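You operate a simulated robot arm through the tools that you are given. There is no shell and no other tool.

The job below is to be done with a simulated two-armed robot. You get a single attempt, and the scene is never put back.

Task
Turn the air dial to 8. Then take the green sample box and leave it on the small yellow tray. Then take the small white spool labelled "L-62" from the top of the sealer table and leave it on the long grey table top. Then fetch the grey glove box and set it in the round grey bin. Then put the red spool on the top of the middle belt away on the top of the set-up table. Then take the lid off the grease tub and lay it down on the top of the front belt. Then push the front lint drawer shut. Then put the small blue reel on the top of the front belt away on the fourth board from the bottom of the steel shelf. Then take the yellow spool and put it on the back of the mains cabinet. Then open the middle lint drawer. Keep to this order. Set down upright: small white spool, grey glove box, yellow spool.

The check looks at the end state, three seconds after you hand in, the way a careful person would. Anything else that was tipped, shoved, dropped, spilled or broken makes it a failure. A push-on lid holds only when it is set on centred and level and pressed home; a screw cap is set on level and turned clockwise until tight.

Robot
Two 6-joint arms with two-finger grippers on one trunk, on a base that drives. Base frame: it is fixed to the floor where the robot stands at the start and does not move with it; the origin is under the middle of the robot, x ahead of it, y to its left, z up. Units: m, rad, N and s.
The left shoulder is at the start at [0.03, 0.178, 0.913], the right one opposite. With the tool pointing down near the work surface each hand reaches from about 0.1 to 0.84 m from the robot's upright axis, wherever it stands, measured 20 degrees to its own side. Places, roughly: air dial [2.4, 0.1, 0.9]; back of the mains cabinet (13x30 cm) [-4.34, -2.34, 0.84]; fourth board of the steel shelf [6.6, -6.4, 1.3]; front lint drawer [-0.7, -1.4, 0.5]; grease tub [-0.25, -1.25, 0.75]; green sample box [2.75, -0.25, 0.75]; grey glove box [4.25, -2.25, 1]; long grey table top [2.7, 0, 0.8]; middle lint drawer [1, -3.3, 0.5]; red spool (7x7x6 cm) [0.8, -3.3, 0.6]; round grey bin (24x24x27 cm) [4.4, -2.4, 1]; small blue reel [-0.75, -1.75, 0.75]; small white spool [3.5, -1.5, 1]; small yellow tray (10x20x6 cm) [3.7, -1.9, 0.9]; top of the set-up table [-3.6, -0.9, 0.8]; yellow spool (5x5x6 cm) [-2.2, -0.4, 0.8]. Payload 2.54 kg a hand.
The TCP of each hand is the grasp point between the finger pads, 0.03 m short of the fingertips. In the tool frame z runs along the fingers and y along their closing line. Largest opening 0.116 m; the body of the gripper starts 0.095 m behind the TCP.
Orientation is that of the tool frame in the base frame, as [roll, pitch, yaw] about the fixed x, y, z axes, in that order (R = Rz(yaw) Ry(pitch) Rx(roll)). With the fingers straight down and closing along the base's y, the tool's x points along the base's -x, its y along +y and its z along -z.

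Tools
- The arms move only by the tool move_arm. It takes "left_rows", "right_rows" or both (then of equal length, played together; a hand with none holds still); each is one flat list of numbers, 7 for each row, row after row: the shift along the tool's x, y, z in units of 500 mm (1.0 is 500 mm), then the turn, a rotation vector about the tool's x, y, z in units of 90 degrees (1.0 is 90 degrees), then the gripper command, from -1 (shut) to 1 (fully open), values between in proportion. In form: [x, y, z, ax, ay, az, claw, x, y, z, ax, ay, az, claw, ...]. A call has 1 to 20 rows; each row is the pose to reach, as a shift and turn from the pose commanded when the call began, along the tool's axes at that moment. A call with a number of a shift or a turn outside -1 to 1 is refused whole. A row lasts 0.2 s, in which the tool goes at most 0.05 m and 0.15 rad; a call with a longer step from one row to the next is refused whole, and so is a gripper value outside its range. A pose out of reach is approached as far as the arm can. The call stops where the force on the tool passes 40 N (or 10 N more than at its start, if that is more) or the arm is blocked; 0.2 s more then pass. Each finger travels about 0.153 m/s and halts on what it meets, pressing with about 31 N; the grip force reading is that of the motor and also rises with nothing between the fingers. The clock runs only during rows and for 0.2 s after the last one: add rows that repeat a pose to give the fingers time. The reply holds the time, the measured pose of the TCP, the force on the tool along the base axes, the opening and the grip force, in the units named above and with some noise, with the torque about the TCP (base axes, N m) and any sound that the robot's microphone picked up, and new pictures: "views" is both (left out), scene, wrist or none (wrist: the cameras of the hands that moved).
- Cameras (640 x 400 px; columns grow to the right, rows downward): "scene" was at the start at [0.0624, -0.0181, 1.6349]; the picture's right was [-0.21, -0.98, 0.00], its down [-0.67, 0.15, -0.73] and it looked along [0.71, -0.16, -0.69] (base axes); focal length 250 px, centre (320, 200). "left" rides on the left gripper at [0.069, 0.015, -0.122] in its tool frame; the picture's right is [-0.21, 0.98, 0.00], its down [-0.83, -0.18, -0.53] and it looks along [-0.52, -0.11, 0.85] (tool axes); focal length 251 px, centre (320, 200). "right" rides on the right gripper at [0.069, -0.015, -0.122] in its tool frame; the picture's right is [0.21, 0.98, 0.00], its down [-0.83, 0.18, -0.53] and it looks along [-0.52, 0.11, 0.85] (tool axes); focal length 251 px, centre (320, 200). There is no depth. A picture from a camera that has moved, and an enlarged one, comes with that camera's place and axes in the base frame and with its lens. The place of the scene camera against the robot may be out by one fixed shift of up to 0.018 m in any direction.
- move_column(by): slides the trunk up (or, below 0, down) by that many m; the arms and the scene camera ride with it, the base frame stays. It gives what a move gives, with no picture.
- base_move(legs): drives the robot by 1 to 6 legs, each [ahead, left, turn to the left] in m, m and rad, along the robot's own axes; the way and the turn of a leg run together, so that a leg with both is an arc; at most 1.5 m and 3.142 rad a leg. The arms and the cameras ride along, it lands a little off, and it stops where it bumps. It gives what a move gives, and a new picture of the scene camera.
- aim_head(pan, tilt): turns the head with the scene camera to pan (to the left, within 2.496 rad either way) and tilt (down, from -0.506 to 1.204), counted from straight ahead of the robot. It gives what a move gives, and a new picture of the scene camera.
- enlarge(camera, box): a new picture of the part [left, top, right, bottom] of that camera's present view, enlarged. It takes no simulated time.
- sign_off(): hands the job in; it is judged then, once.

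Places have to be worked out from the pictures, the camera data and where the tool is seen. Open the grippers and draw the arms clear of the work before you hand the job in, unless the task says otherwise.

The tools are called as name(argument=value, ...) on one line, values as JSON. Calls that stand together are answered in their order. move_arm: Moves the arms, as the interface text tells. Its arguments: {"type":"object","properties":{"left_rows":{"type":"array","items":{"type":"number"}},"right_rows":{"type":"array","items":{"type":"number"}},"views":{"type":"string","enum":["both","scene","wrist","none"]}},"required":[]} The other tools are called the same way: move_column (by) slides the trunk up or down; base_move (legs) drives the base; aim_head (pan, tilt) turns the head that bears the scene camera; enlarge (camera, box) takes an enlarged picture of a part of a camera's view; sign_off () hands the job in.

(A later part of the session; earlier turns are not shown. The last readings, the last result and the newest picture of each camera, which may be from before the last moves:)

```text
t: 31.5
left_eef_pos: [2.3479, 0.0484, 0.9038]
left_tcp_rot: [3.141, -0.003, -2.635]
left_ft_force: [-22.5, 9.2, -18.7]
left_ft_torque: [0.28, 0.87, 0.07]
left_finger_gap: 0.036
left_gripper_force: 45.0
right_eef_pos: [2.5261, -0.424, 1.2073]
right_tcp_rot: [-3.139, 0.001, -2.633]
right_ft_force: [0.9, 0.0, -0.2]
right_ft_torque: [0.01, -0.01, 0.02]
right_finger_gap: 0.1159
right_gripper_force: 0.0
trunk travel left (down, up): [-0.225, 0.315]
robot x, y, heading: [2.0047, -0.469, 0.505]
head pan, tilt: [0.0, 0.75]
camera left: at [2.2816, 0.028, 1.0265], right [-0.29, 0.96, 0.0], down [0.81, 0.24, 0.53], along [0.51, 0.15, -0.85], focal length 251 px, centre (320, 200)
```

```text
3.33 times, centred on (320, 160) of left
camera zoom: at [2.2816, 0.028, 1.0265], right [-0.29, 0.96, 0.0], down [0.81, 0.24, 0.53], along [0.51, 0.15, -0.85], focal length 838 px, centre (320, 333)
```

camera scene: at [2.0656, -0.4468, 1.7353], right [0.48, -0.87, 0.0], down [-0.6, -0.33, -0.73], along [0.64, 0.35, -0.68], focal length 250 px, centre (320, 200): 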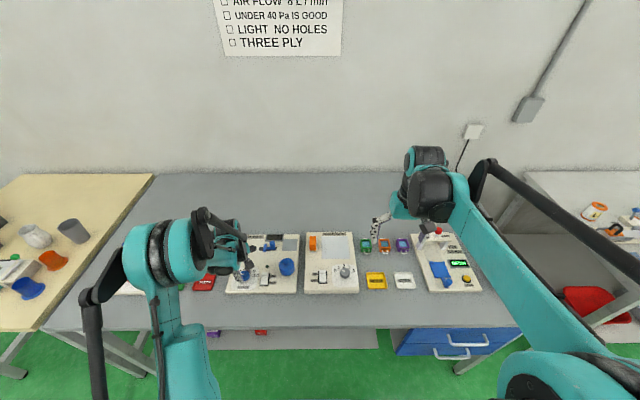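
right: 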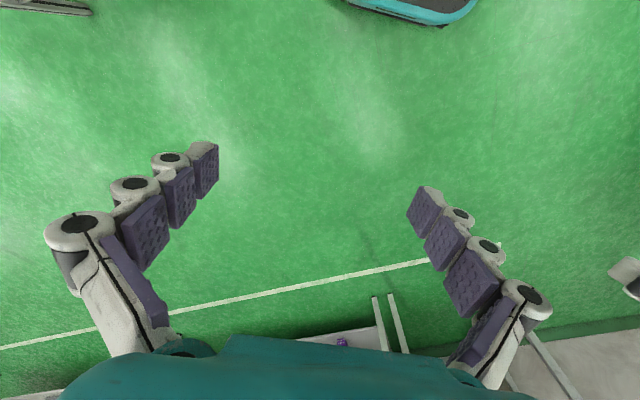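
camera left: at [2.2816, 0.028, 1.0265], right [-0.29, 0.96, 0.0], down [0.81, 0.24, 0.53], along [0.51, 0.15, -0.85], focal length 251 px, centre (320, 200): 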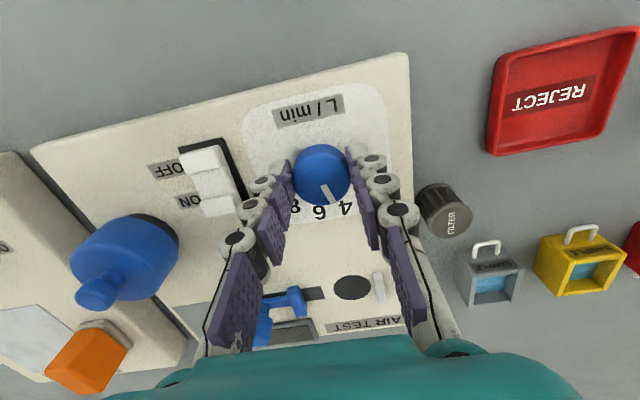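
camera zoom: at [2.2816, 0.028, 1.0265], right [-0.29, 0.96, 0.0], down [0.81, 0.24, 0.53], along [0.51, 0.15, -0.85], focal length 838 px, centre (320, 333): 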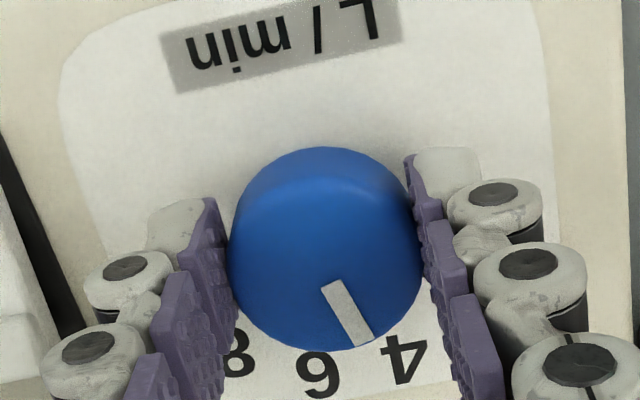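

The pointer follows without slip and now points to 4. The side force shows the knob centre is about 6 mm off the grip axis, so I turn the remaining 60° along the knob's true centre.

move_arm(left_rows=[0.0058, 0.0088, 0.002, 0, 0, 0.0, -0.6, 0.0052, 0.0104, 0.002, 0, 0, 0.0826, -0.6, 0.0046, 0.0122, 0.002, 0, 0, 0.1653, -0.6, 0.004, 0.014, 0.002, 0, 0, 0.2479, -0.6, 0.0034, 0.0156, 0.002, 0, 0, 0.3305, -0.6, 0.0024, 0.0167, 0.002, 0, 0, 0.4131, -0.6, 0.0013, 0.0177, 0.002, 0, 0, 0.4958, -0.6, 0.0002, 0.0188, 0.002, 0, 0, 0.5784, -0.6, -0.0008, 0.0198, 0.002, 0, 0, 0.661, -0.6, -0.0008, 0.0198, 0.002, 0, 0, 0.661, -0.6], views="wrist")

enlarge(camera="left", box=[240, 100, 400, 220])

enlarge(camera="scene", box=[220, 240, 280, 290])

```text
t: 33.7
left_eef_pos: [2.3497, 0.0532, 0.9054]
left_tcp_rot: [-3.141, -0.001, 2.606]
left_ft_force: [13.7, -20.5, 3.4]
left_ft_torque: [-0.49, -0.3, -0.08]
left_finger_gap: 0.0359
left_gripper_force: 45.1
right_eef_pos: [2.529, -0.4292, 1.2061]
right_tcp_rot: [3.139, 0.001, -2.635]
right_ft_force: [-0.2, 0.5, -0.2]
right_ft_torque: [-0.02, 0.0, 0.01]
right_finger_gap: 0.116
right_gripper_force: 0.0
trunk travel left (down, up): [-0.225, 0.315]
robot x, y, heading: [2.0116, -0.4734, 0.505]
head pan, tilt: [0.0, 0.75]
camera left: at [2.2976, 0.1009, 1.0264], right [0.68, 0.73, 0.0], down [0.62, -0.58, 0.53], along [0.39, -0.36, -0.85], focal length 251 px, centre (320, 200)
```

left: 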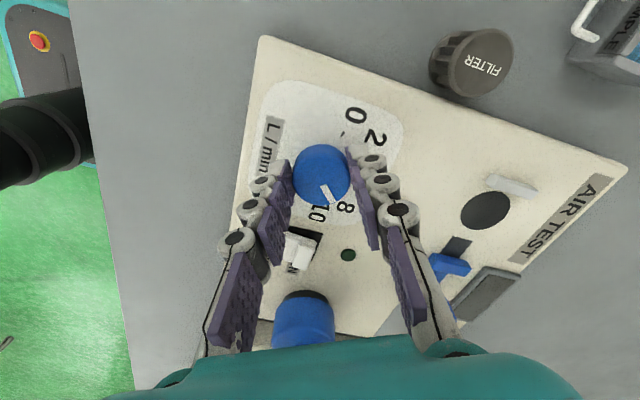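

```text
3.33 times, centred on (320, 160) of left
camera zoom: at [2.2976, 0.1009, 1.0264], right [0.68, 0.73, 0.0], down [0.62, -0.58, 0.53], along [0.39, -0.36, -0.85], focal length 838 px, centre (320, 333)
```

zoom: 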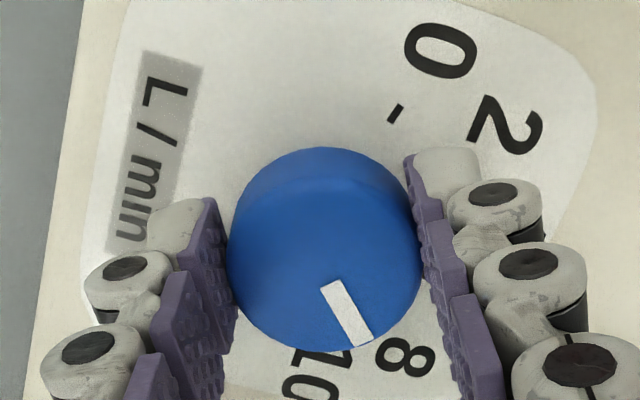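

```text
8.00 times, centred on (250, 265) of scene
camera zoom: at [2.0672, -0.4503, 1.7353], right [0.48, -0.87, 0.0], down [-0.6, -0.33, -0.73], along [0.64, 0.36, -0.68], focal length 1998 px, centre (880, -320)
```

zoom: 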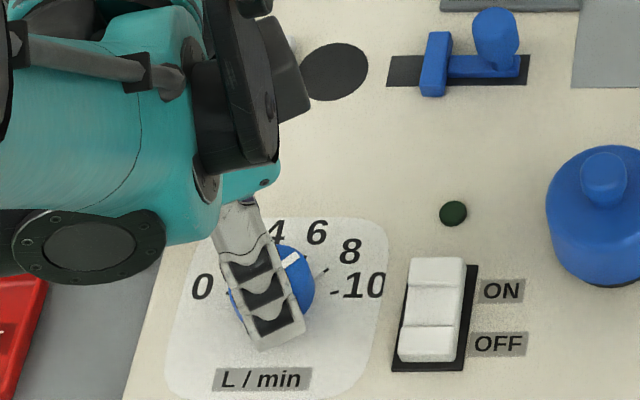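

The hand has turned 119.7° in total, so the pointer should be at 8. I relax the side force, open the fingers, lift off and check.

move_arm(left_rows=[-0.0048, -0.0014, 0, 0, 0, 0, -0.6, -0.0048, -0.0014, 0, 0, 0, 0, -0.1, -0.0048, -0.0014, 0, 0, 0, 0, 0.1, -0.0048, -0.0014, 0, 0, 0, 0, 0.1, -0.0048, -0.0014, -0.05, 0, 0, 0, 0.1, -0.0048, -0.0014, -0.12, 0, 0, 0, 0.1, -0.0048, -0.0014, -0.2, 0, 0, 0, 0.1, -0.0048, -0.0014, -0.2, 0, 0, 0, 0.1], views="both")

enlarge(camera="left", box=[240, 60, 400, 180])

enlarge(camera="scene", box=[220, 240, 280, 290])

```text
t: 35.5
left_eef_pos: [2.3481, 0.0538, 1.0019]
left_tcp_rot: [-3.141, -0.002, 2.609]
left_ft_force: [-0.4, -0.4, 0.8]
left_ft_torque: [0.0, 0.02, -0.01]
left_finger_gap: 0.0639
left_gripper_force: 0.1
right_eef_pos: [2.5276, -0.4268, 1.2078]
right_tcp_rot: [-3.14, 0.0, -2.636]
right_ft_force: [-0.2, 0.1, -0.4]
right_ft_torque: [-0.03, -0.01, 0.01]
right_finger_gap: 0.1163
right_gripper_force: 0.1
trunk travel left (down, up): [-0.225, 0.315]
robot x, y, heading: [2.0079, -0.4731, 0.511]
head pan, tilt: [0.0, 0.75]
camera scene: at [2.0661, -0.4462, 1.7353], right [0.49, -0.87, 0.0], down [-0.6, -0.33, -0.73], along [0.64, 0.35, -0.68], focal length 250 px, centre (320, 200)
camera left: at [2.2972, 0.1018, 1.1238], right [0.68, 0.73, 0.0], down [0.62, -0.58, 0.53], along [0.39, -0.36, -0.85], focal length 251 px, centre (320, 200)
```

scene: 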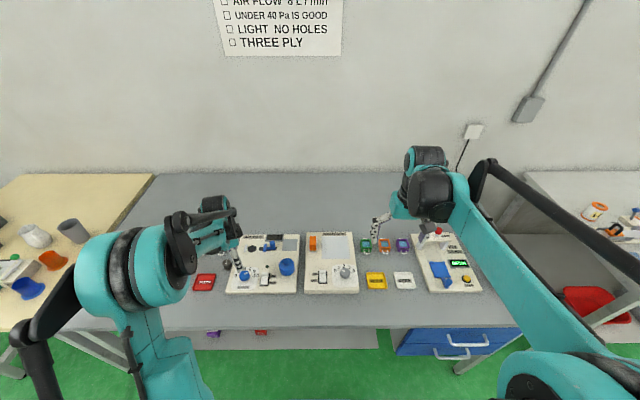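
left: 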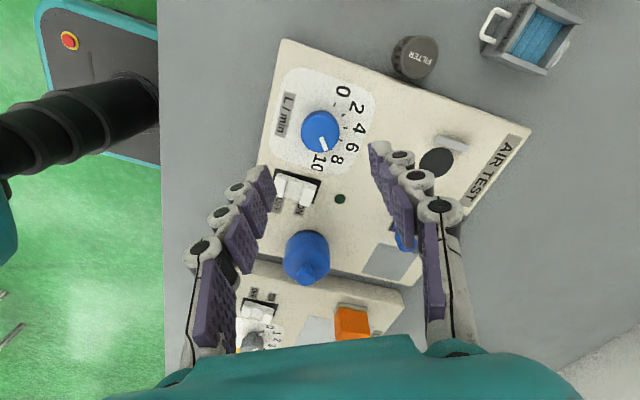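

```text
3.33 times, centred on (320, 120) of left
camera zoom: at [2.2972, 0.1018, 1.1238], right [0.68, 0.73, 0.0], down [0.62, -0.58, 0.53], along [0.39, -0.36, -0.85], focal length 838 px, centre (320, 467)
```

zoom: 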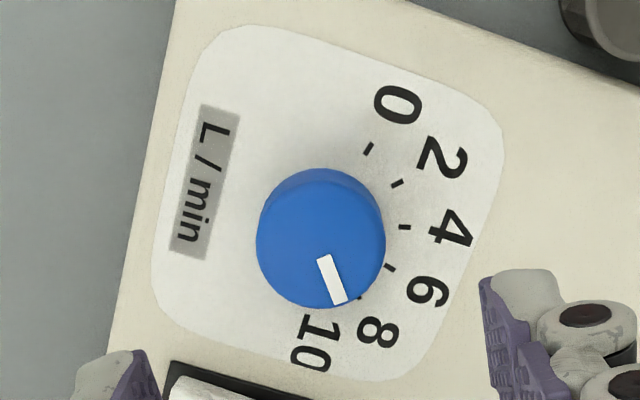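

```text
8.00 times, centred on (250, 265) of scene
camera zoom: at [2.0661, -0.4462, 1.7353], right [0.49, -0.87, 0.0], down [-0.6, -0.33, -0.73], along [0.64, 0.35, -0.68], focal length 1998 px, centre (880, -320)
```

zoom: 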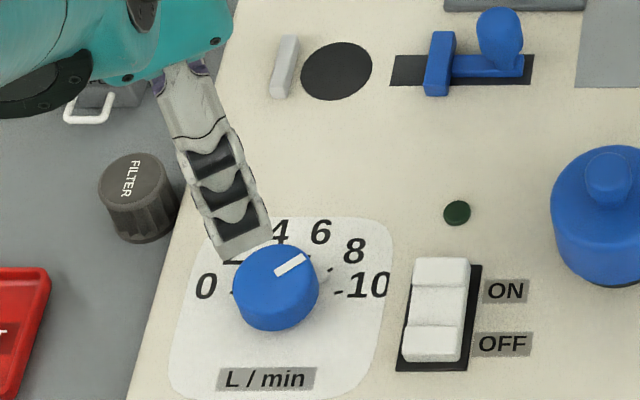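

The pointer looks near 8. I zoom in further to measure it accurately against the 8 tick.

enlarge(camera="left", box=[295, 100, 345, 160])

enlarge(camera="scene", box=[242, 262, 272, 288])

```text
6.67 times, centred on (320, 130) of left
camera zoom: at [2.2972, 0.1018, 1.1238], right [0.68, 0.73, 0.0], down [0.62, -0.58, 0.53], along [0.39, -0.36, -0.85], focal length 1676 px, centre (320, 667)
```

zoom: 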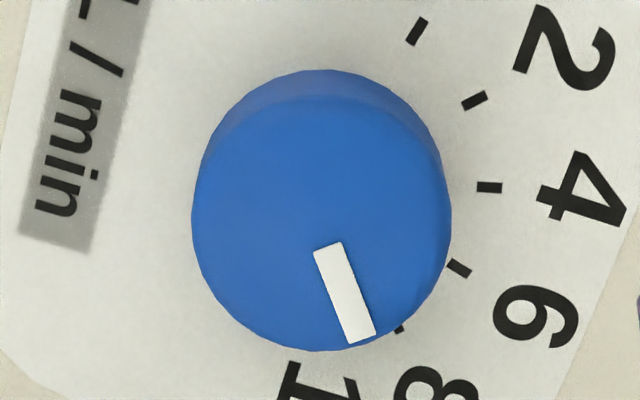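

```text
15.38 times, centred on (257, 275) of scene
camera zoom: at [2.0661, -0.4462, 1.7353], right [0.49, -0.87, 0.0], down [-0.6, -0.33, -0.73], along [0.64, 0.35, -0.68], focal length 3842 px, centre (1289, -954)
```

zoom: 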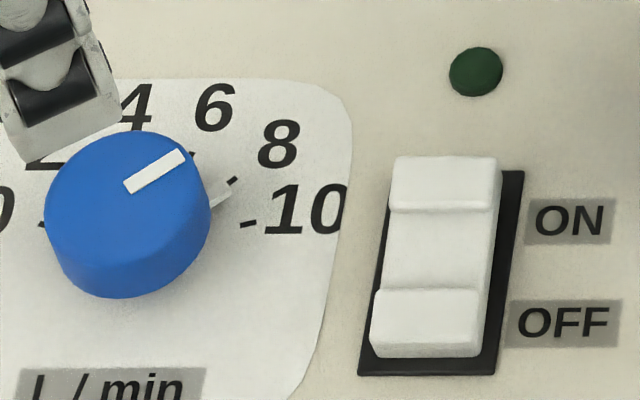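

The pointer slipped about 9° clockwise on release, so it sits near 8.6. I now know the knob axis is at (2.3529, 0.0513) and the board top is at 0.859, so I re-grip centred and a little lower before correcting.

move_arm(left_rows=[-0.0108, 0.0006, 0.07, 0, 0, 0, 0.1, -0.0108, 0.0006, 0.14, 0, 0, 0, 0.1, -0.0108, 0.0006, 0.18, 0, 0, 0, 0.1, -0.0108, 0.0006, 0.21, 0, 0, 0, 0.1, -0.0108, 0.0006, 0.21, 0, 0, 0, 0.1], views="wrist")

enlarge(camera="left", box=[240, 120, 400, 240])

enlarge(camera="scene", box=[220, 240, 280, 290])

```text
t: 36.7
left_eef_pos: [2.3543, 0.0488, 0.8979]
left_tcp_rot: [3.142, 0.0, 2.61]
left_ft_force: [-0.3, 0.1, 0.5]
left_ft_torque: [0.02, 0.01, -0.01]
left_finger_gap: 0.0639
left_gripper_force: 0.0
right_eef_pos: [2.5268, -0.427, 1.2069]
right_tcp_rot: [3.141, -0.001, -2.635]
right_ft_force: [-0.2, 1.0, 0.1]
right_ft_torque: [0.04, 0.0, 0.01]
right_finger_gap: 0.1158
right_gripper_force: 0.1
trunk travel left (down, up): [-0.225, 0.315]
robot x, y, heading: [2.0082, -0.4689, 0.505]
head pan, tilt: [0.0, 0.75]
camera left: at [2.3026, 0.0978, 1.0197], right [0.68, 0.73, 0.0], down [0.62, -0.58, 0.53], along [0.39, -0.36, -0.85], focal length 251 px, centre (320, 200)
```

left: 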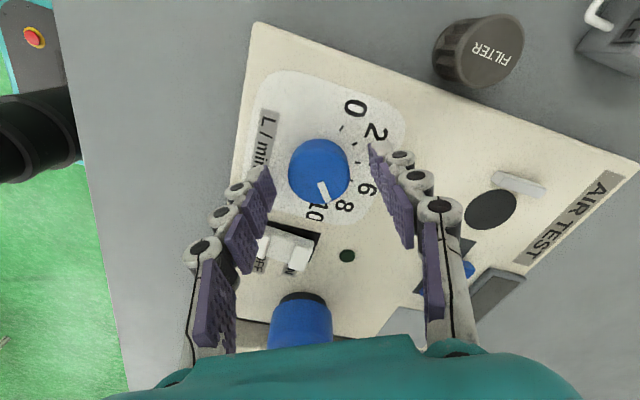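

```text
3.33 times, centred on (320, 180) of left
camera zoom: at [2.3026, 0.0978, 1.0197], right [0.68, 0.73, 0.0], down [0.62, -0.58, 0.53], along [0.39, -0.36, -0.85], focal length 838 px, centre (320, 267)
```

zoom: 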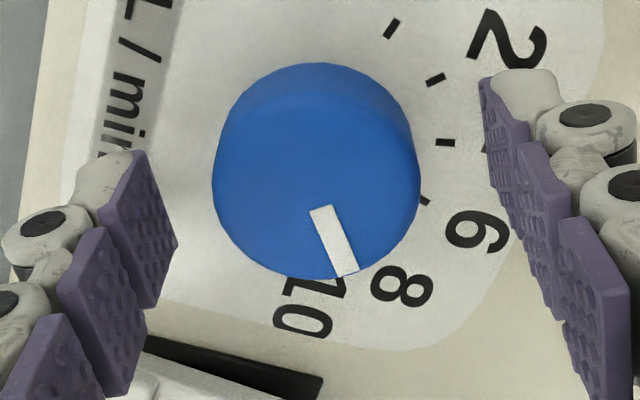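

```text
8.00 times, centred on (250, 265) of scene
camera zoom: at [2.0652, -0.4472, 1.7354], right [0.48, -0.87, 0.0], down [-0.6, -0.33, -0.73], along [0.64, 0.35, -0.68], focal length 1998 px, centre (880, -320)
```

zoom: 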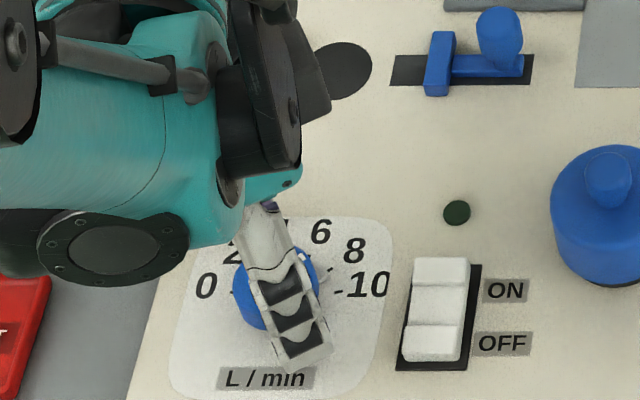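

The board top is confirmed at 0.857 and the fingers are centred on the knob. I close the gripper and check the force and pointer before turning back.

move_arm(left_rows=[0, 0, 0, 0, 0, 0, -0.2, 0, 0, 0, 0, 0, 0, -0.4, 0, 0, 0, 0, 0, 0, -0.4, 0, 0, 0, 0, 0, 0, -0.4], views="wrist")

enlarge(camera="left", box=[240, 120, 400, 240])

```text
t: 37.7
left_eef_pos: [2.3532, 0.0502, 0.8984]
left_tcp_rot: [-3.14, 0.001, 2.61]
left_ft_force: [-3.4, -5.8, -8.2]
left_ft_torque: [-0.43, 0.23, 0.02]
left_finger_gap: 0.0367
left_gripper_force: 44.7
right_eef_pos: [2.5265, -0.4265, 1.207]
right_tcp_rot: [-3.14, -0.001, -2.636]
right_ft_force: [0.0, 0.0, 0.0]
right_ft_torque: [-0.04, 0.0, -0.03]
right_finger_gap: 0.116
right_gripper_force: 0.0
trunk travel left (down, up): [-0.225, 0.315]
robot x, y, heading: [2.0084, -0.4749, 0.508]
head pan, tilt: [0.0, 0.75]
camera left: at [2.3026, 0.0977, 1.0196], right [0.68, 0.73, 0.0], down [0.62, -0.57, 0.53], along [0.39, -0.36, -0.85], focal length 251 px, centre (320, 200)
```

left: 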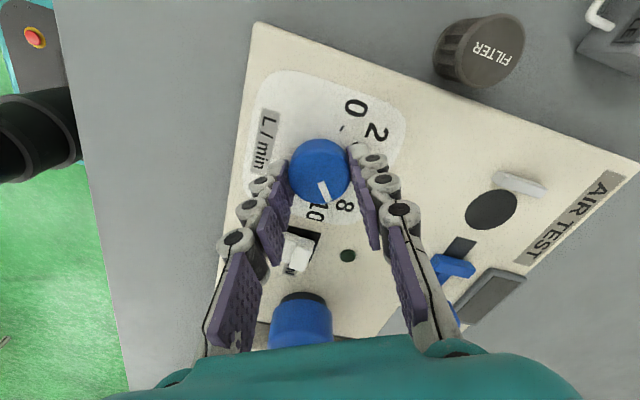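

```text
3.33 times, centred on (320, 180) of left
camera zoom: at [2.3026, 0.0977, 1.0196], right [0.68, 0.73, 0.0], down [0.62, -0.57, 0.53], along [0.39, -0.36, -0.85], focal length 838 px, centre (320, 267)
```

zoom: 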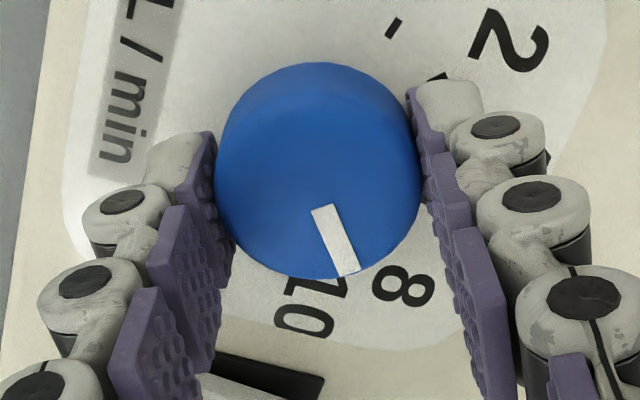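

Gripped centred with little side force. I turn back about 8.5° counter-clockwise and look.

move_arm(left_rows=[0, 0, 0, 0, 0, -0.047, -0.4, 0, 0, 0, 0, 0, -0.094, -0.4, 0, 0, 0, 0, 0, -0.094, -0.4, 0, 0, 0, 0, 0, -0.094, -0.4], views="wrist")

enlarge(camera="left", box=[240, 120, 400, 240])

```text
t: 38.7
left_eef_pos: [2.3533, 0.0492, 0.8969]
left_tcp_rot: [-3.14, 0.003, 2.757]
left_ft_force: [-9.5, -15.6, -31.5]
left_ft_torque: [-0.74, 0.16, 0.02]
left_finger_gap: 0.0368
left_gripper_force: 45.3
right_eef_pos: [2.5266, -0.425, 1.2069]
right_tcp_rot: [3.141, 0.0, -2.635]
right_ft_force: [0.4, -0.8, 0.5]
right_ft_torque: [0.01, -0.01, -0.02]
right_finger_gap: 0.1159
right_gripper_force: 0.0
trunk travel left (down, up): [-0.225, 0.315]
robot x, y, heading: [2.0082, -0.4697, 0.505]
head pan, tilt: [0.0, 0.75]
camera left: at [2.2963, 0.0899, 1.0196], right [0.56, 0.83, 0.0], down [0.7, -0.48, 0.53], along [0.44, -0.3, -0.85], focal length 251 px, centre (320, 200)
```

left: 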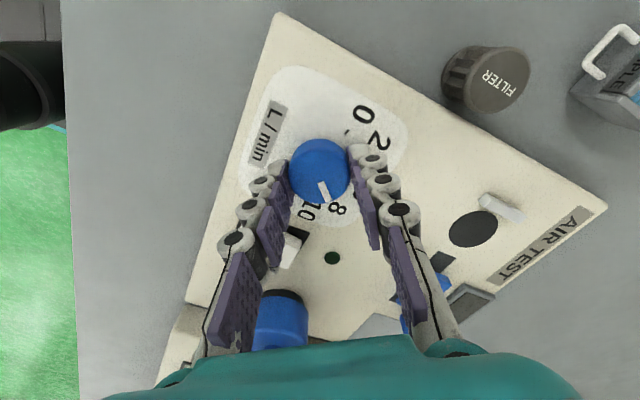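

```text
3.33 times, centred on (320, 180) of left
camera zoom: at [2.2963, 0.0899, 1.0196], right [0.56, 0.83, 0.0], down [0.7, -0.48, 0.53], along [0.44, -0.3, -0.85], focal length 838 px, centre (320, 267)
```

zoom: 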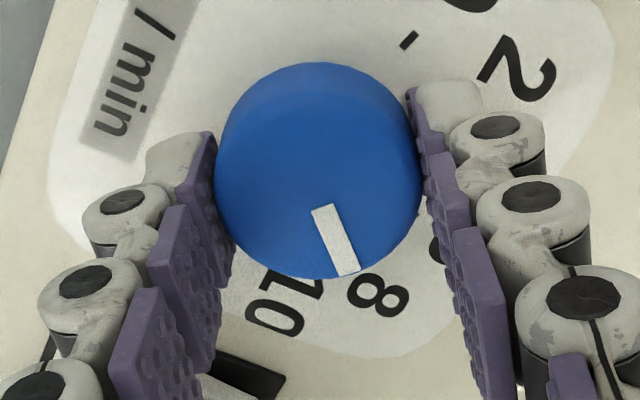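

The pointer now lines up between the grip marks at 8. I ease the vertical load by going down 1 mm, open the fingers slowly and lift off to check again.

move_arm(left_rows=[0, 0, 0.002, 0, 0, 0, -0.4, 0, 0, 0.002, 0, 0, 0, -0.36, 0, 0, 0.002, 0, 0, 0, -0.34, 0, 0, 0.002, 0, 0, 0, -0.3, 0, 0, 0.002, 0, 0, 0, -0.2, 0, 0, 0.002, 0, 0, 0, 0.1, 0, 0, 0.002, 0, 0, 0, 0.1, 0, 0, -0.05, 0, 0, 0, 0.1, 0, 0, -0.12, 0, 0, 0, 0.1, 0, 0, -0.2, 0, 0, 0, 0.1, 0, 0, -0.2, 0, 0, 0, 0.1], views="wrist")

enlarge(camera="left", box=[280, 100, 360, 160])

enlarge(camera="scene", box=[242, 262, 272, 288])

```text
t: 41.1
left_eef_pos: [2.3546, 0.053, 1.0005]
left_tcp_rot: [3.141, 0.0, 2.758]
left_ft_force: [-0.1, 0.1, -0.5]
left_ft_torque: [-0.04, -0.03, 0.01]
left_finger_gap: 0.0637
left_gripper_force: 0.1
right_eef_pos: [2.5275, -0.4258, 1.2072]
right_tcp_rot: [3.14, 0.0, -2.635]
right_ft_force: [-0.1, -0.2, 0.4]
right_ft_torque: [-0.02, 0.03, 0.01]
right_finger_gap: 0.1159
right_gripper_force: 0.1
trunk travel left (down, up): [-0.225, 0.315]
robot x, y, heading: [2.0084, -0.4737, 0.506]
head pan, tilt: [0.0, 0.75]
camera left: at [2.2969, 0.092, 1.122], right [0.57, 0.82, 0.0], down [0.7, -0.48, 0.53], along [0.44, -0.3, -0.85], focal length 251 px, centre (320, 200)
```

left: 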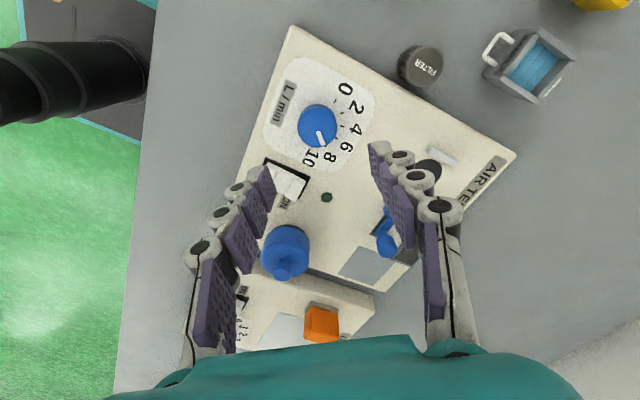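

```text
6.67 times, centred on (320, 130) of left
camera zoom: at [2.2969, 0.092, 1.122], right [0.57, 0.82, 0.0], down [0.7, -0.48, 0.53], along [0.44, -0.3, -0.85], focal length 1676 px, centre (320, 667)
```

zoom: 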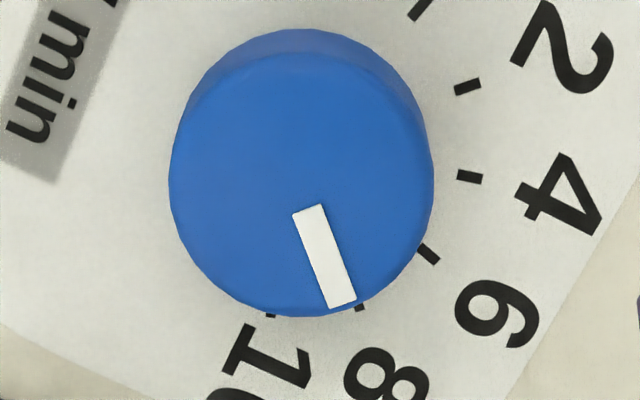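

```text
15.38 times, centred on (257, 275) of scene
camera zoom: at [2.066, -0.446, 1.7353], right [0.49, -0.87, 0.0], down [-0.6, -0.33, -0.73], along [0.64, 0.35, -0.68], focal length 3842 px, centre (1289, -954)
```

zoom: 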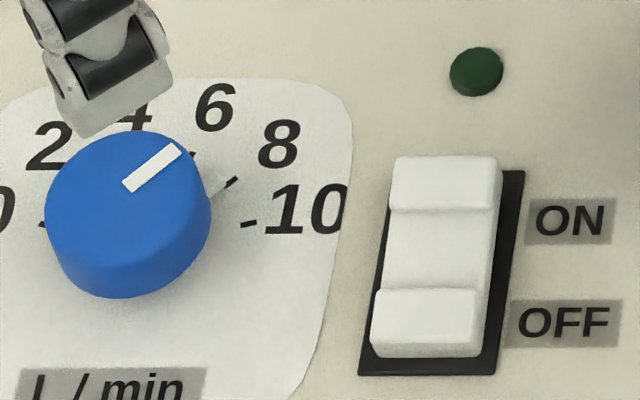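

The pointer now sits exactly on the 8 tick; the dial is done. I raise the left hand back to neutral and bring the right hand over the green sample box near (2.714, -0.310).

move_arm(left_rows=[0, 0, -0.04, 0, 0, -0.07, 0.5, 0, 0, -0.08, 0, 0, -0.14, 1, 0, 0, -0.12, 0, 0, -0.21, 1, 0, 0, -0.16, 0, 0, -0.28, 1, 0, 0, -0.2, 0, 0, -0.35, 1, 0, 0, -0.24, 0, 0, -0.42, 1, 0, 0, -0.28, 0, 0, -0.49, 1, 0, 0, -0.32, 0, 0, -0.56, 1], right_rows=[-0.0546, 0.0026, 0, 0, 0, 0, 0.6, -0.109, 0.0052, 0.02, 0, 0, 0, 0.3, -0.1639, 0.0079, 0.06, 0, 0, 0, 0.3, -0.2185, 0.0105, 0.11, 0, 0, 0, 0.3, -0.273, 0.0131, 0.16, 0, 0, 0, 0.3, -0.3277, 0.0157, 0.21, 0, 0, 0, 0.3, -0.4, 0.019, 0.27, 0, 0, 0, 0.3, -0.437, 0.021, 0.354, 0, 0, 0, 0.3], views="both")

enlarge(camera="right", box=[220, 40, 420, 200])

enlarge(camera="scene", box=[340, 220, 420, 280])

```text
t: 42.9
left_eef_pos: [2.3558, 0.0467, 1.1591]
left_tcp_rot: [3.141, -0.001, -2.644]
left_ft_force: [0.4, -0.5, 0.2]
left_ft_torque: [-0.03, 0.03, 0.02]
left_finger_gap: 0.1161
left_gripper_force: 0.1
right_eef_pos: [2.7163, -0.312, 1.0306]
right_tcp_rot: [3.142, -0.001, -2.635]
right_ft_force: [0.4, 0.5, -1.0]
right_ft_torque: [0.01, 0.04, -0.01]
right_finger_gap: 0.0754
right_gripper_force: 0.0
trunk travel left (down, up): [-0.225, 0.315]
robot x, y, heading: [2.0078, -0.4739, 0.51]
head pan, tilt: [0.0, 0.75]
camera scene: at [2.0667, -0.4469, 1.7353], right [0.48, -0.87, 0.0], down [-0.6, -0.33, -0.73], along [0.64, 0.35, -0.68], focal length 250 px, centre (320, 200)
camera right: at [2.6626, -0.3577, 1.1522], right [-0.66, 0.75, 0.0], down [0.63, 0.56, 0.53], along [0.4, 0.35, -0.85], focal length 251 px, centre (320, 200)
camera left: at [2.2878, 0.0282, 1.2814], right [-0.28, 0.96, 0.0], down [0.81, 0.23, 0.53], along [0.51, 0.15, -0.85], focal length 251 px, centre (320, 200)
```

scene: 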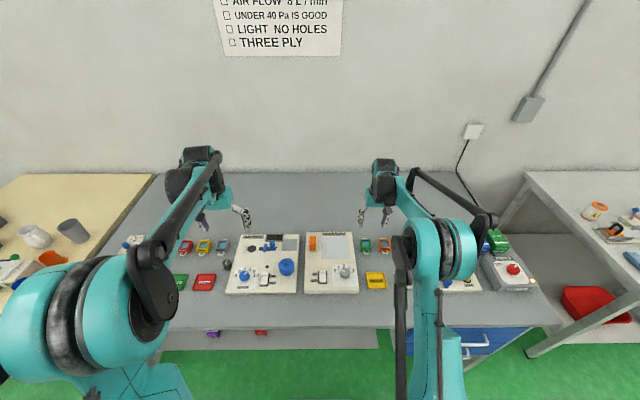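
right: 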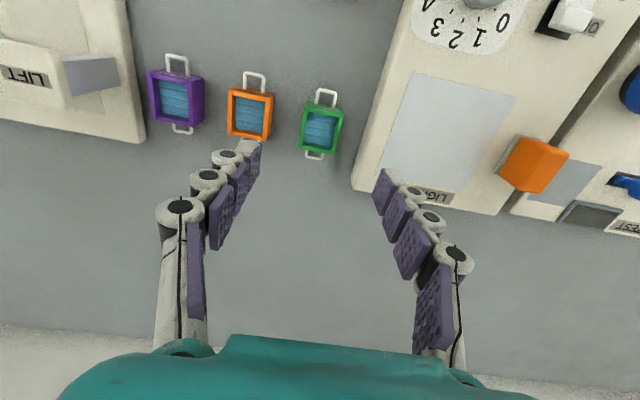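
left: 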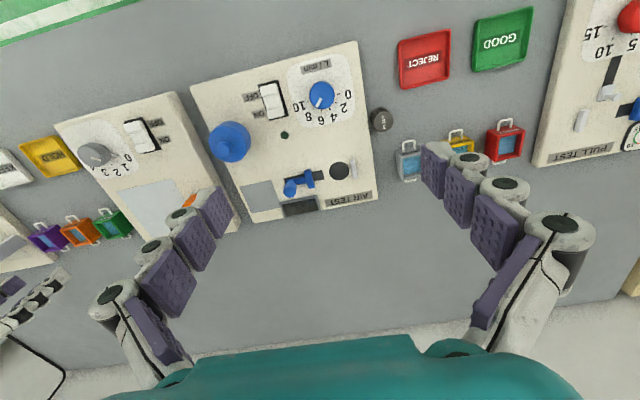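

```text
2.50 times, centred on (320, 120) of right
camera zoom: at [2.6626, -0.3577, 1.1522], right [-0.66, 0.75, 0.0], down [0.63, 0.56, 0.53], along [0.4, 0.35, -0.85], focal length 629 px, centre (320, 400)
```

zoom: 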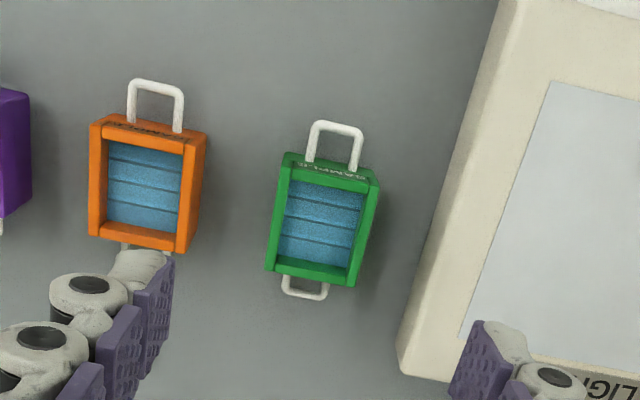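

```text
6.67 times, centred on (380, 250) of scene
camera zoom: at [2.0667, -0.4469, 1.7353], right [0.48, -0.87, 0.0], down [-0.6, -0.33, -0.73], along [0.64, 0.35, -0.68], focal length 1665 px, centre (-80, -133)
```

zoom: 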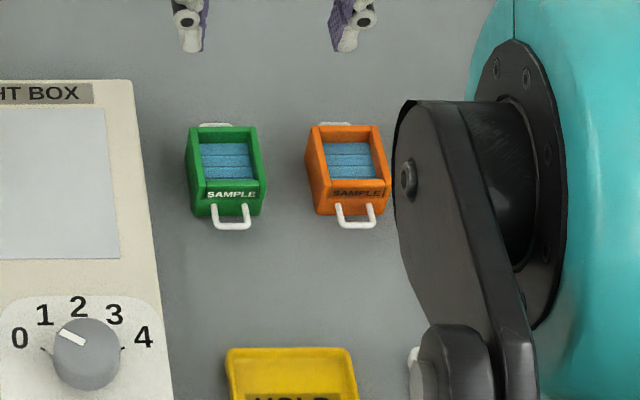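

The green box top is at about 0.84–0.88, near (2.728, -0.301). I move over it and lower to 0.96 to refine.

move_arm(right_rows=[-0.015, 0.002, 0.05, 0, 0, 0, 0.3, -0.031, 0.004, 0.1, 0, 0, 0, 0.3, -0.031, 0.004, 0.14, 0, 0, 0, 0.3, -0.031, 0.004, 0.14, 0, 0, 0, 0.3], views="wrist")

enlarge(camera="right", box=[240, 80, 400, 200])

enlarge(camera="scene", box=[340, 220, 420, 280])

```text
t: 43.9
left_eef_pos: [2.3544, 0.0482, 1.1596]
left_tcp_rot: [3.141, 0.0, -2.646]
left_ft_force: [0.0, -0.2, -0.2]
left_ft_torque: [-0.03, 0.01, 0.0]
left_finger_gap: 0.116
left_gripper_force: 0.0
right_eef_pos: [2.7267, -0.302, 0.9593]
right_tcp_rot: [-3.141, 0.0, -2.635]
right_ft_force: [-0.9, 0.3, 0.7]
right_ft_torque: [0.02, 0.01, -0.03]
right_finger_gap: 0.0755
right_gripper_force: 0.0
trunk travel left (down, up): [-0.225, 0.315]
robot x, y, heading: [2.0081, -0.4735, 0.51]
head pan, tilt: [0.0, 0.75]
camera right: at [2.6739, -0.3491, 1.0814], right [-0.66, 0.75, 0.0], down [0.63, 0.56, 0.53], along [0.4, 0.35, -0.85], focal length 251 px, centre (320, 200)
```

right: 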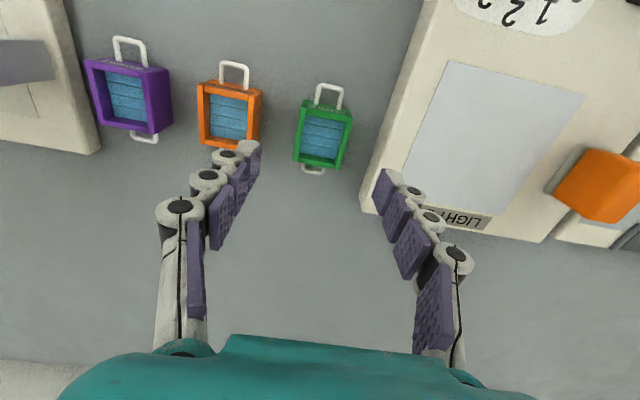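

```text
3.33 times, centred on (320, 140) of right
camera zoom: at [2.6739, -0.3491, 1.0814], right [-0.66, 0.75, 0.0], down [0.63, 0.56, 0.53], along [0.4, 0.35, -0.85], focal length 838 px, centre (320, 400)
```

zoom: 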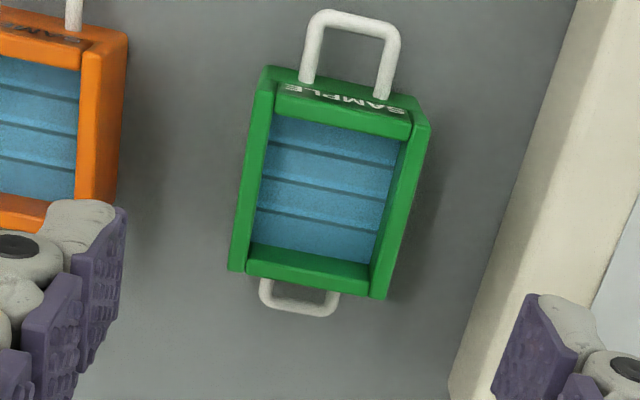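

```text
6.67 times, centred on (380, 250) of scene
camera zoom: at [2.0652, -0.4469, 1.7354], right [0.48, -0.87, 0.0], down [-0.6, -0.33, -0.73], along [0.64, 0.35, -0.68], focal length 1665 px, centre (-80, -133)
```

zoom: 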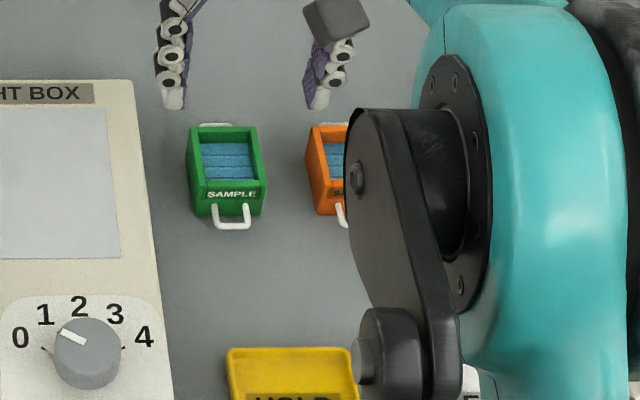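

The box is 41 mm wide, top at about 0.865, aligned with the fingers. I set the opening to about 60 mm, descend to 0.875 and then look before closing.

move_arm(right_rows=[0.0048, 0.004, 0, 0, 0, 0, 0.034, 0.0048, 0.004, 0, 0, 0, 0, 0.034, 0.0048, 0.004, 0.06, 0, 0, 0, 0.034, 0.0048, 0.004, 0.12, 0, 0, 0, 0.034, 0.0048, 0.004, 0.1686, 0, 0, 0, 0.034, 0.0048, 0.004, 0.1686, 0, 0, 0, 0.034], views="wrist")

enlarge(camera="scene", box=[340, 220, 420, 280])

enlarge(camera="right", box=[240, 120, 400, 240])

```text
t: 45.3
left_eef_pos: [2.3552, 0.0468, 1.1591]
left_tcp_rot: [-3.14, 0.001, -2.647]
left_ft_force: [0.9, -0.7, -0.2]
left_ft_torque: [0.03, -0.01, -0.02]
left_finger_gap: 0.1161
left_gripper_force: 0.0
right_eef_pos: [2.723, -0.3016, 0.8766]
right_tcp_rot: [3.141, 0.0, -2.635]
right_ft_force: [0.3, -0.2, -1.2]
right_ft_torque: [0.0, -0.02, 0.0]
right_finger_gap: 0.0595
right_gripper_force: 0.0
trunk travel left (down, up): [-0.225, 0.315]
robot x, y, heading: [2.0057, -0.4748, 0.505]
head pan, tilt: [0.0, 0.75]
camera right: at [2.67, -0.3486, 0.9986], right [-0.66, 0.75, 0.0], down [0.63, 0.56, 0.53], along [0.4, 0.35, -0.85], focal length 251 px, centre (320, 200)
```

right: 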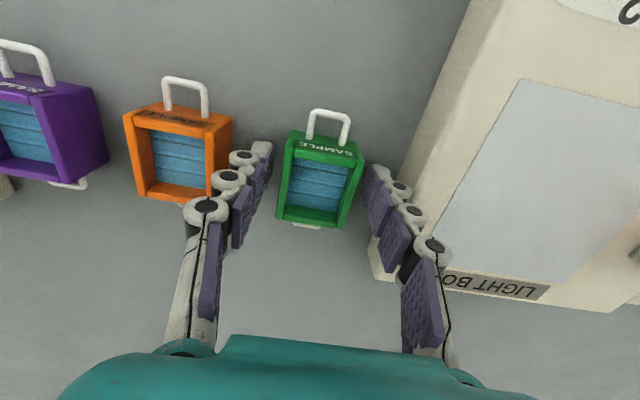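

```text
6.67 times, centred on (380, 250) of scene
camera zoom: at [2.065, -0.447, 1.7354], right [0.48, -0.87, 0.0], down [-0.6, -0.33, -0.73], along [0.64, 0.35, -0.68], focal length 1665 px, centre (-80, -133)
```

zoom: 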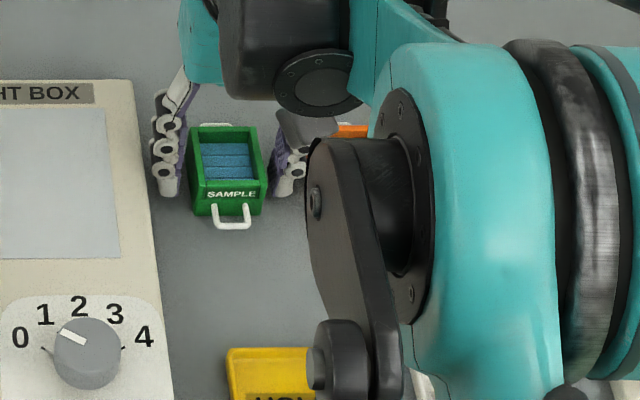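

```text
3.33 times, centred on (320, 180) of right
camera zoom: at [2.67, -0.3486, 0.9986], right [-0.66, 0.75, 0.0], down [0.63, 0.56, 0.53], along [0.4, 0.35, -0.85], focal length 838 px, centre (320, 267)
```

zoom: 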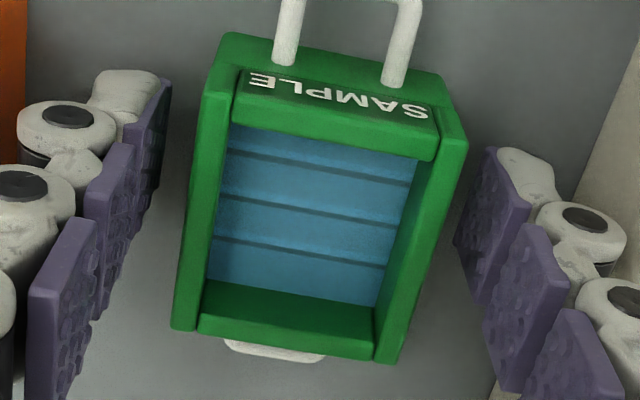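

Fingers straddle the box with even gaps; the box centre is about 5 mm nearer to me. I shift by 5 mm, then close.

move_arm(right_rows=[0.01, -0.002, 0, 0, 0, 0, 0.034, 0.01, -0.002, 0, 0, 0, 0, -0.2, 0.01, -0.002, 0, 0, 0, 0, -0.5, 0.01, -0.002, 0, 0, 0, 0, -0.5, 0.01, -0.002, 0, 0, 0, 0, -0.5], views="wrist")

```text
t: 46.5
left_eef_pos: [2.3544, 0.0472, 1.1588]
left_tcp_rot: [-3.142, 0.0, -2.645]
left_ft_force: [0.2, 0.1, 0.5]
left_ft_torque: [0.02, 0.02, 0.01]
left_finger_gap: 0.1159
left_gripper_force: 0.1
right_eef_pos: [2.7199, -0.3046, 0.8757]
right_tcp_rot: [-3.14, 0.001, -2.635]
right_ft_force: [-0.4, -0.7, 0.3]
right_ft_torque: [-0.05, -0.04, -0.03]
right_finger_gap: 0.0428
right_gripper_force: 30.8
trunk travel left (down, up): [-0.225, 0.315]
robot x, y, heading: [2.0078, -0.4727, 0.506]
head pan, tilt: [0.0, 0.75]
camera right: at [2.6667, -0.3513, 0.9978], right [-0.66, 0.75, 0.0], down [0.63, 0.56, 0.53], along [0.4, 0.35, -0.85], focal length 251 px, centre (320, 200)
```

right: 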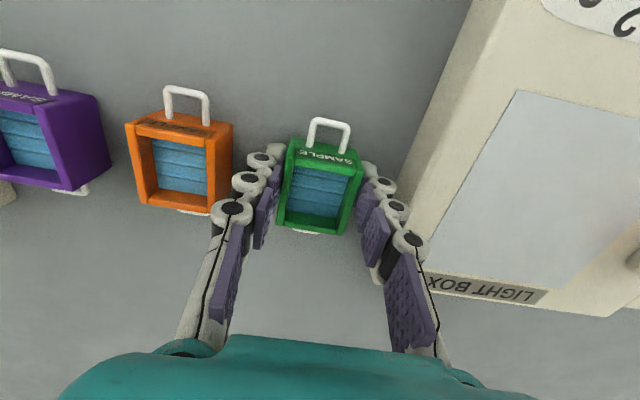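

Gripped at 43 mm width. I lift straight up 25 cm and check that the box is held.

move_arm(right_rows=[0, 0, -0.04, 0, 0, 0, -0.5, 0, 0, -0.12, 0, 0, 0, -0.5, 0, 0, -0.2, 0, 0, 0, -0.5, 0, 0, -0.28, 0, 0, 0, -0.5, 0, 0, -0.36, 0, 0, 0, -0.5, 0, 0, -0.44, 0, 0, 0, -0.5, 0, 0, -0.52, 0, 0, 0, -0.5], views="both")

```text
t: 48.1
left_eef_pos: [2.3543, 0.048, 1.1593]
left_tcp_rot: [-3.141, 0.0, -2.648]
left_ft_force: [-0.7, -0.2, -0.3]
left_ft_torque: [0.0, -0.03, -0.01]
left_finger_gap: 0.1162
left_gripper_force: 0.1
right_eef_pos: [2.7182, -0.3033, 1.1344]
right_tcp_rot: [3.141, 0.002, -2.634]
right_ft_force: [-0.3, -0.5, 0.1]
right_ft_torque: [0.0, 0.01, 0.03]
right_finger_gap: 0.0428
right_gripper_force: 30.7
trunk travel left (down, up): [-0.225, 0.315]
robot x, y, heading: [2.0075, -0.4726, 0.507]
head pan, tilt: [0.0, 0.75]
camera scene: at [2.0649, -0.447, 1.7354], right [0.48, -0.87, 0.0], down [-0.6, -0.33, -0.73], along [0.64, 0.35, -0.68], focal length 250 px, centre (320, 200)
camera right: at [2.6651, -0.3496, 1.2562], right [-0.66, 0.75, 0.0], down [0.63, 0.56, 0.53], along [0.4, 0.35, -0.85], focal length 251 px, centre (320, 200)
```

scene: 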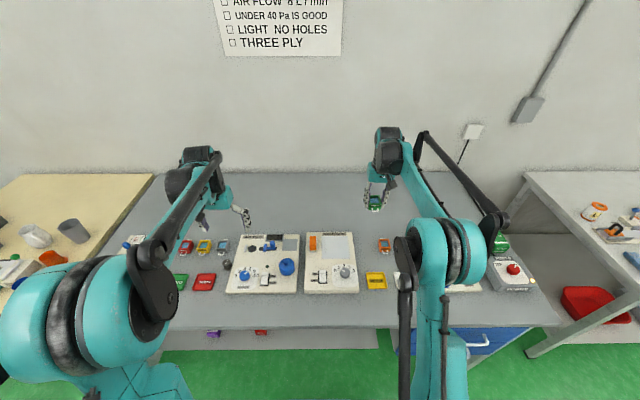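
right: 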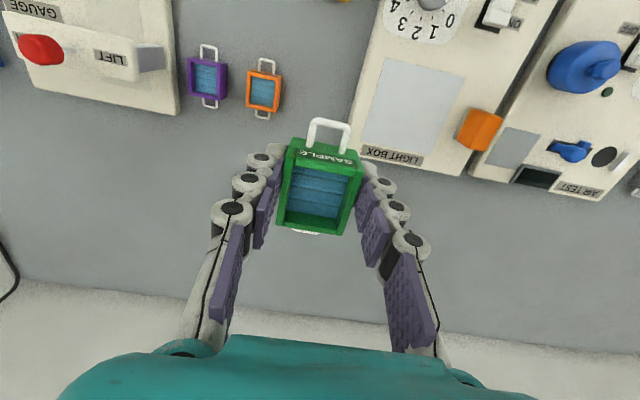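

The box is held firmly. I retract the right hand, back off slightly, and drive to the right along the tables to the sealer table.

move_arm(right_rows=[0.08, 0, -0.01, 0, 0, 0, -0.5, 0.16, 0, -0.02, 0, 0, 0, -0.5, 0.24, 0, -0.03, 0, 0, 0, -0.5, 0.32, 0, -0.04, 0, 0, 0, -0.5, 0.4, 0, -0.05, 0, 0, 0, -0.5], views="none")

base_move(legs=[[-0.15, 0, 0.017], [0, -0.9, 0], [0, -0.9, 0]])

```text
t: 49.3
left_eef_pos: [2.3531, 0.0466, 1.1616]
left_tcp_rot: [3.141, 0.001, -2.646]
left_ft_force: [0.2, 0.1, 0.7]
left_ft_torque: [0.0, -0.04, 0.02]
left_finger_gap: 0.1159
left_gripper_force: 0.1
right_eef_pos: [2.5441, -0.4012, 1.1629]
right_tcp_rot: [-3.142, 0.003, -2.634]
right_ft_force: [-0.2, 0.2, -1.3]
right_ft_torque: [0.03, -0.02, 0.0]
right_finger_gap: 0.0428
right_gripper_force: 31.0
trunk travel left (down, up): [-0.225, 0.315]
robot x, y, heading: [2.0039, -0.4724, 0.51]
head pan, tilt: [0.0, 0.75]
```

```text
t: 59.4
left_eef_pos: [3.1345, -1.5673, 1.1586]
left_tcp_rot: [3.14, 0.001, -2.605]
left_ft_force: [0.0, 0.2, -0.2]
left_ft_torque: [0.0, 0.02, 0.01]
left_finger_gap: 0.116
left_gripper_force: 0.1
right_eef_pos: [3.3444, -2.0077, 1.1617]
right_tcp_rot: [3.141, -0.001, -2.595]
right_ft_force: [0.2, -0.8, -0.3]
right_ft_torque: [0.02, -0.01, 0.0]
right_finger_gap: 0.0426
right_gripper_force: 31.1
trunk travel left (down, up): [-0.225, 0.315]
robot x, y, heading: [2.8081, -2.1005, 0.547]
head pan, tilt: [0.0, 0.75]
camera scene: at [2.8664, -2.0739, 1.7353], right [0.52, -0.85, 0.0], down [-0.58, -0.35, -0.73], along [0.62, 0.38, -0.68], focal length 250 px, centre (320, 200)
```

scene: 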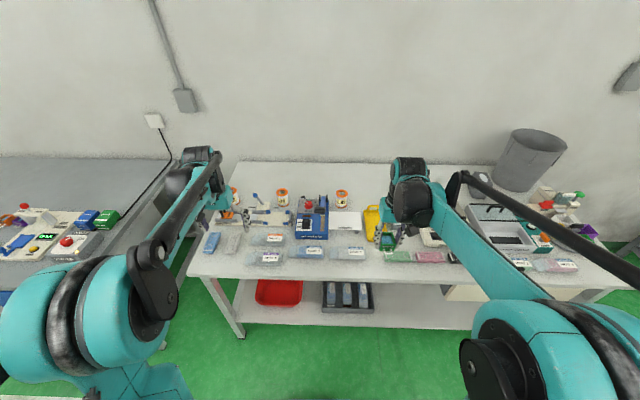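

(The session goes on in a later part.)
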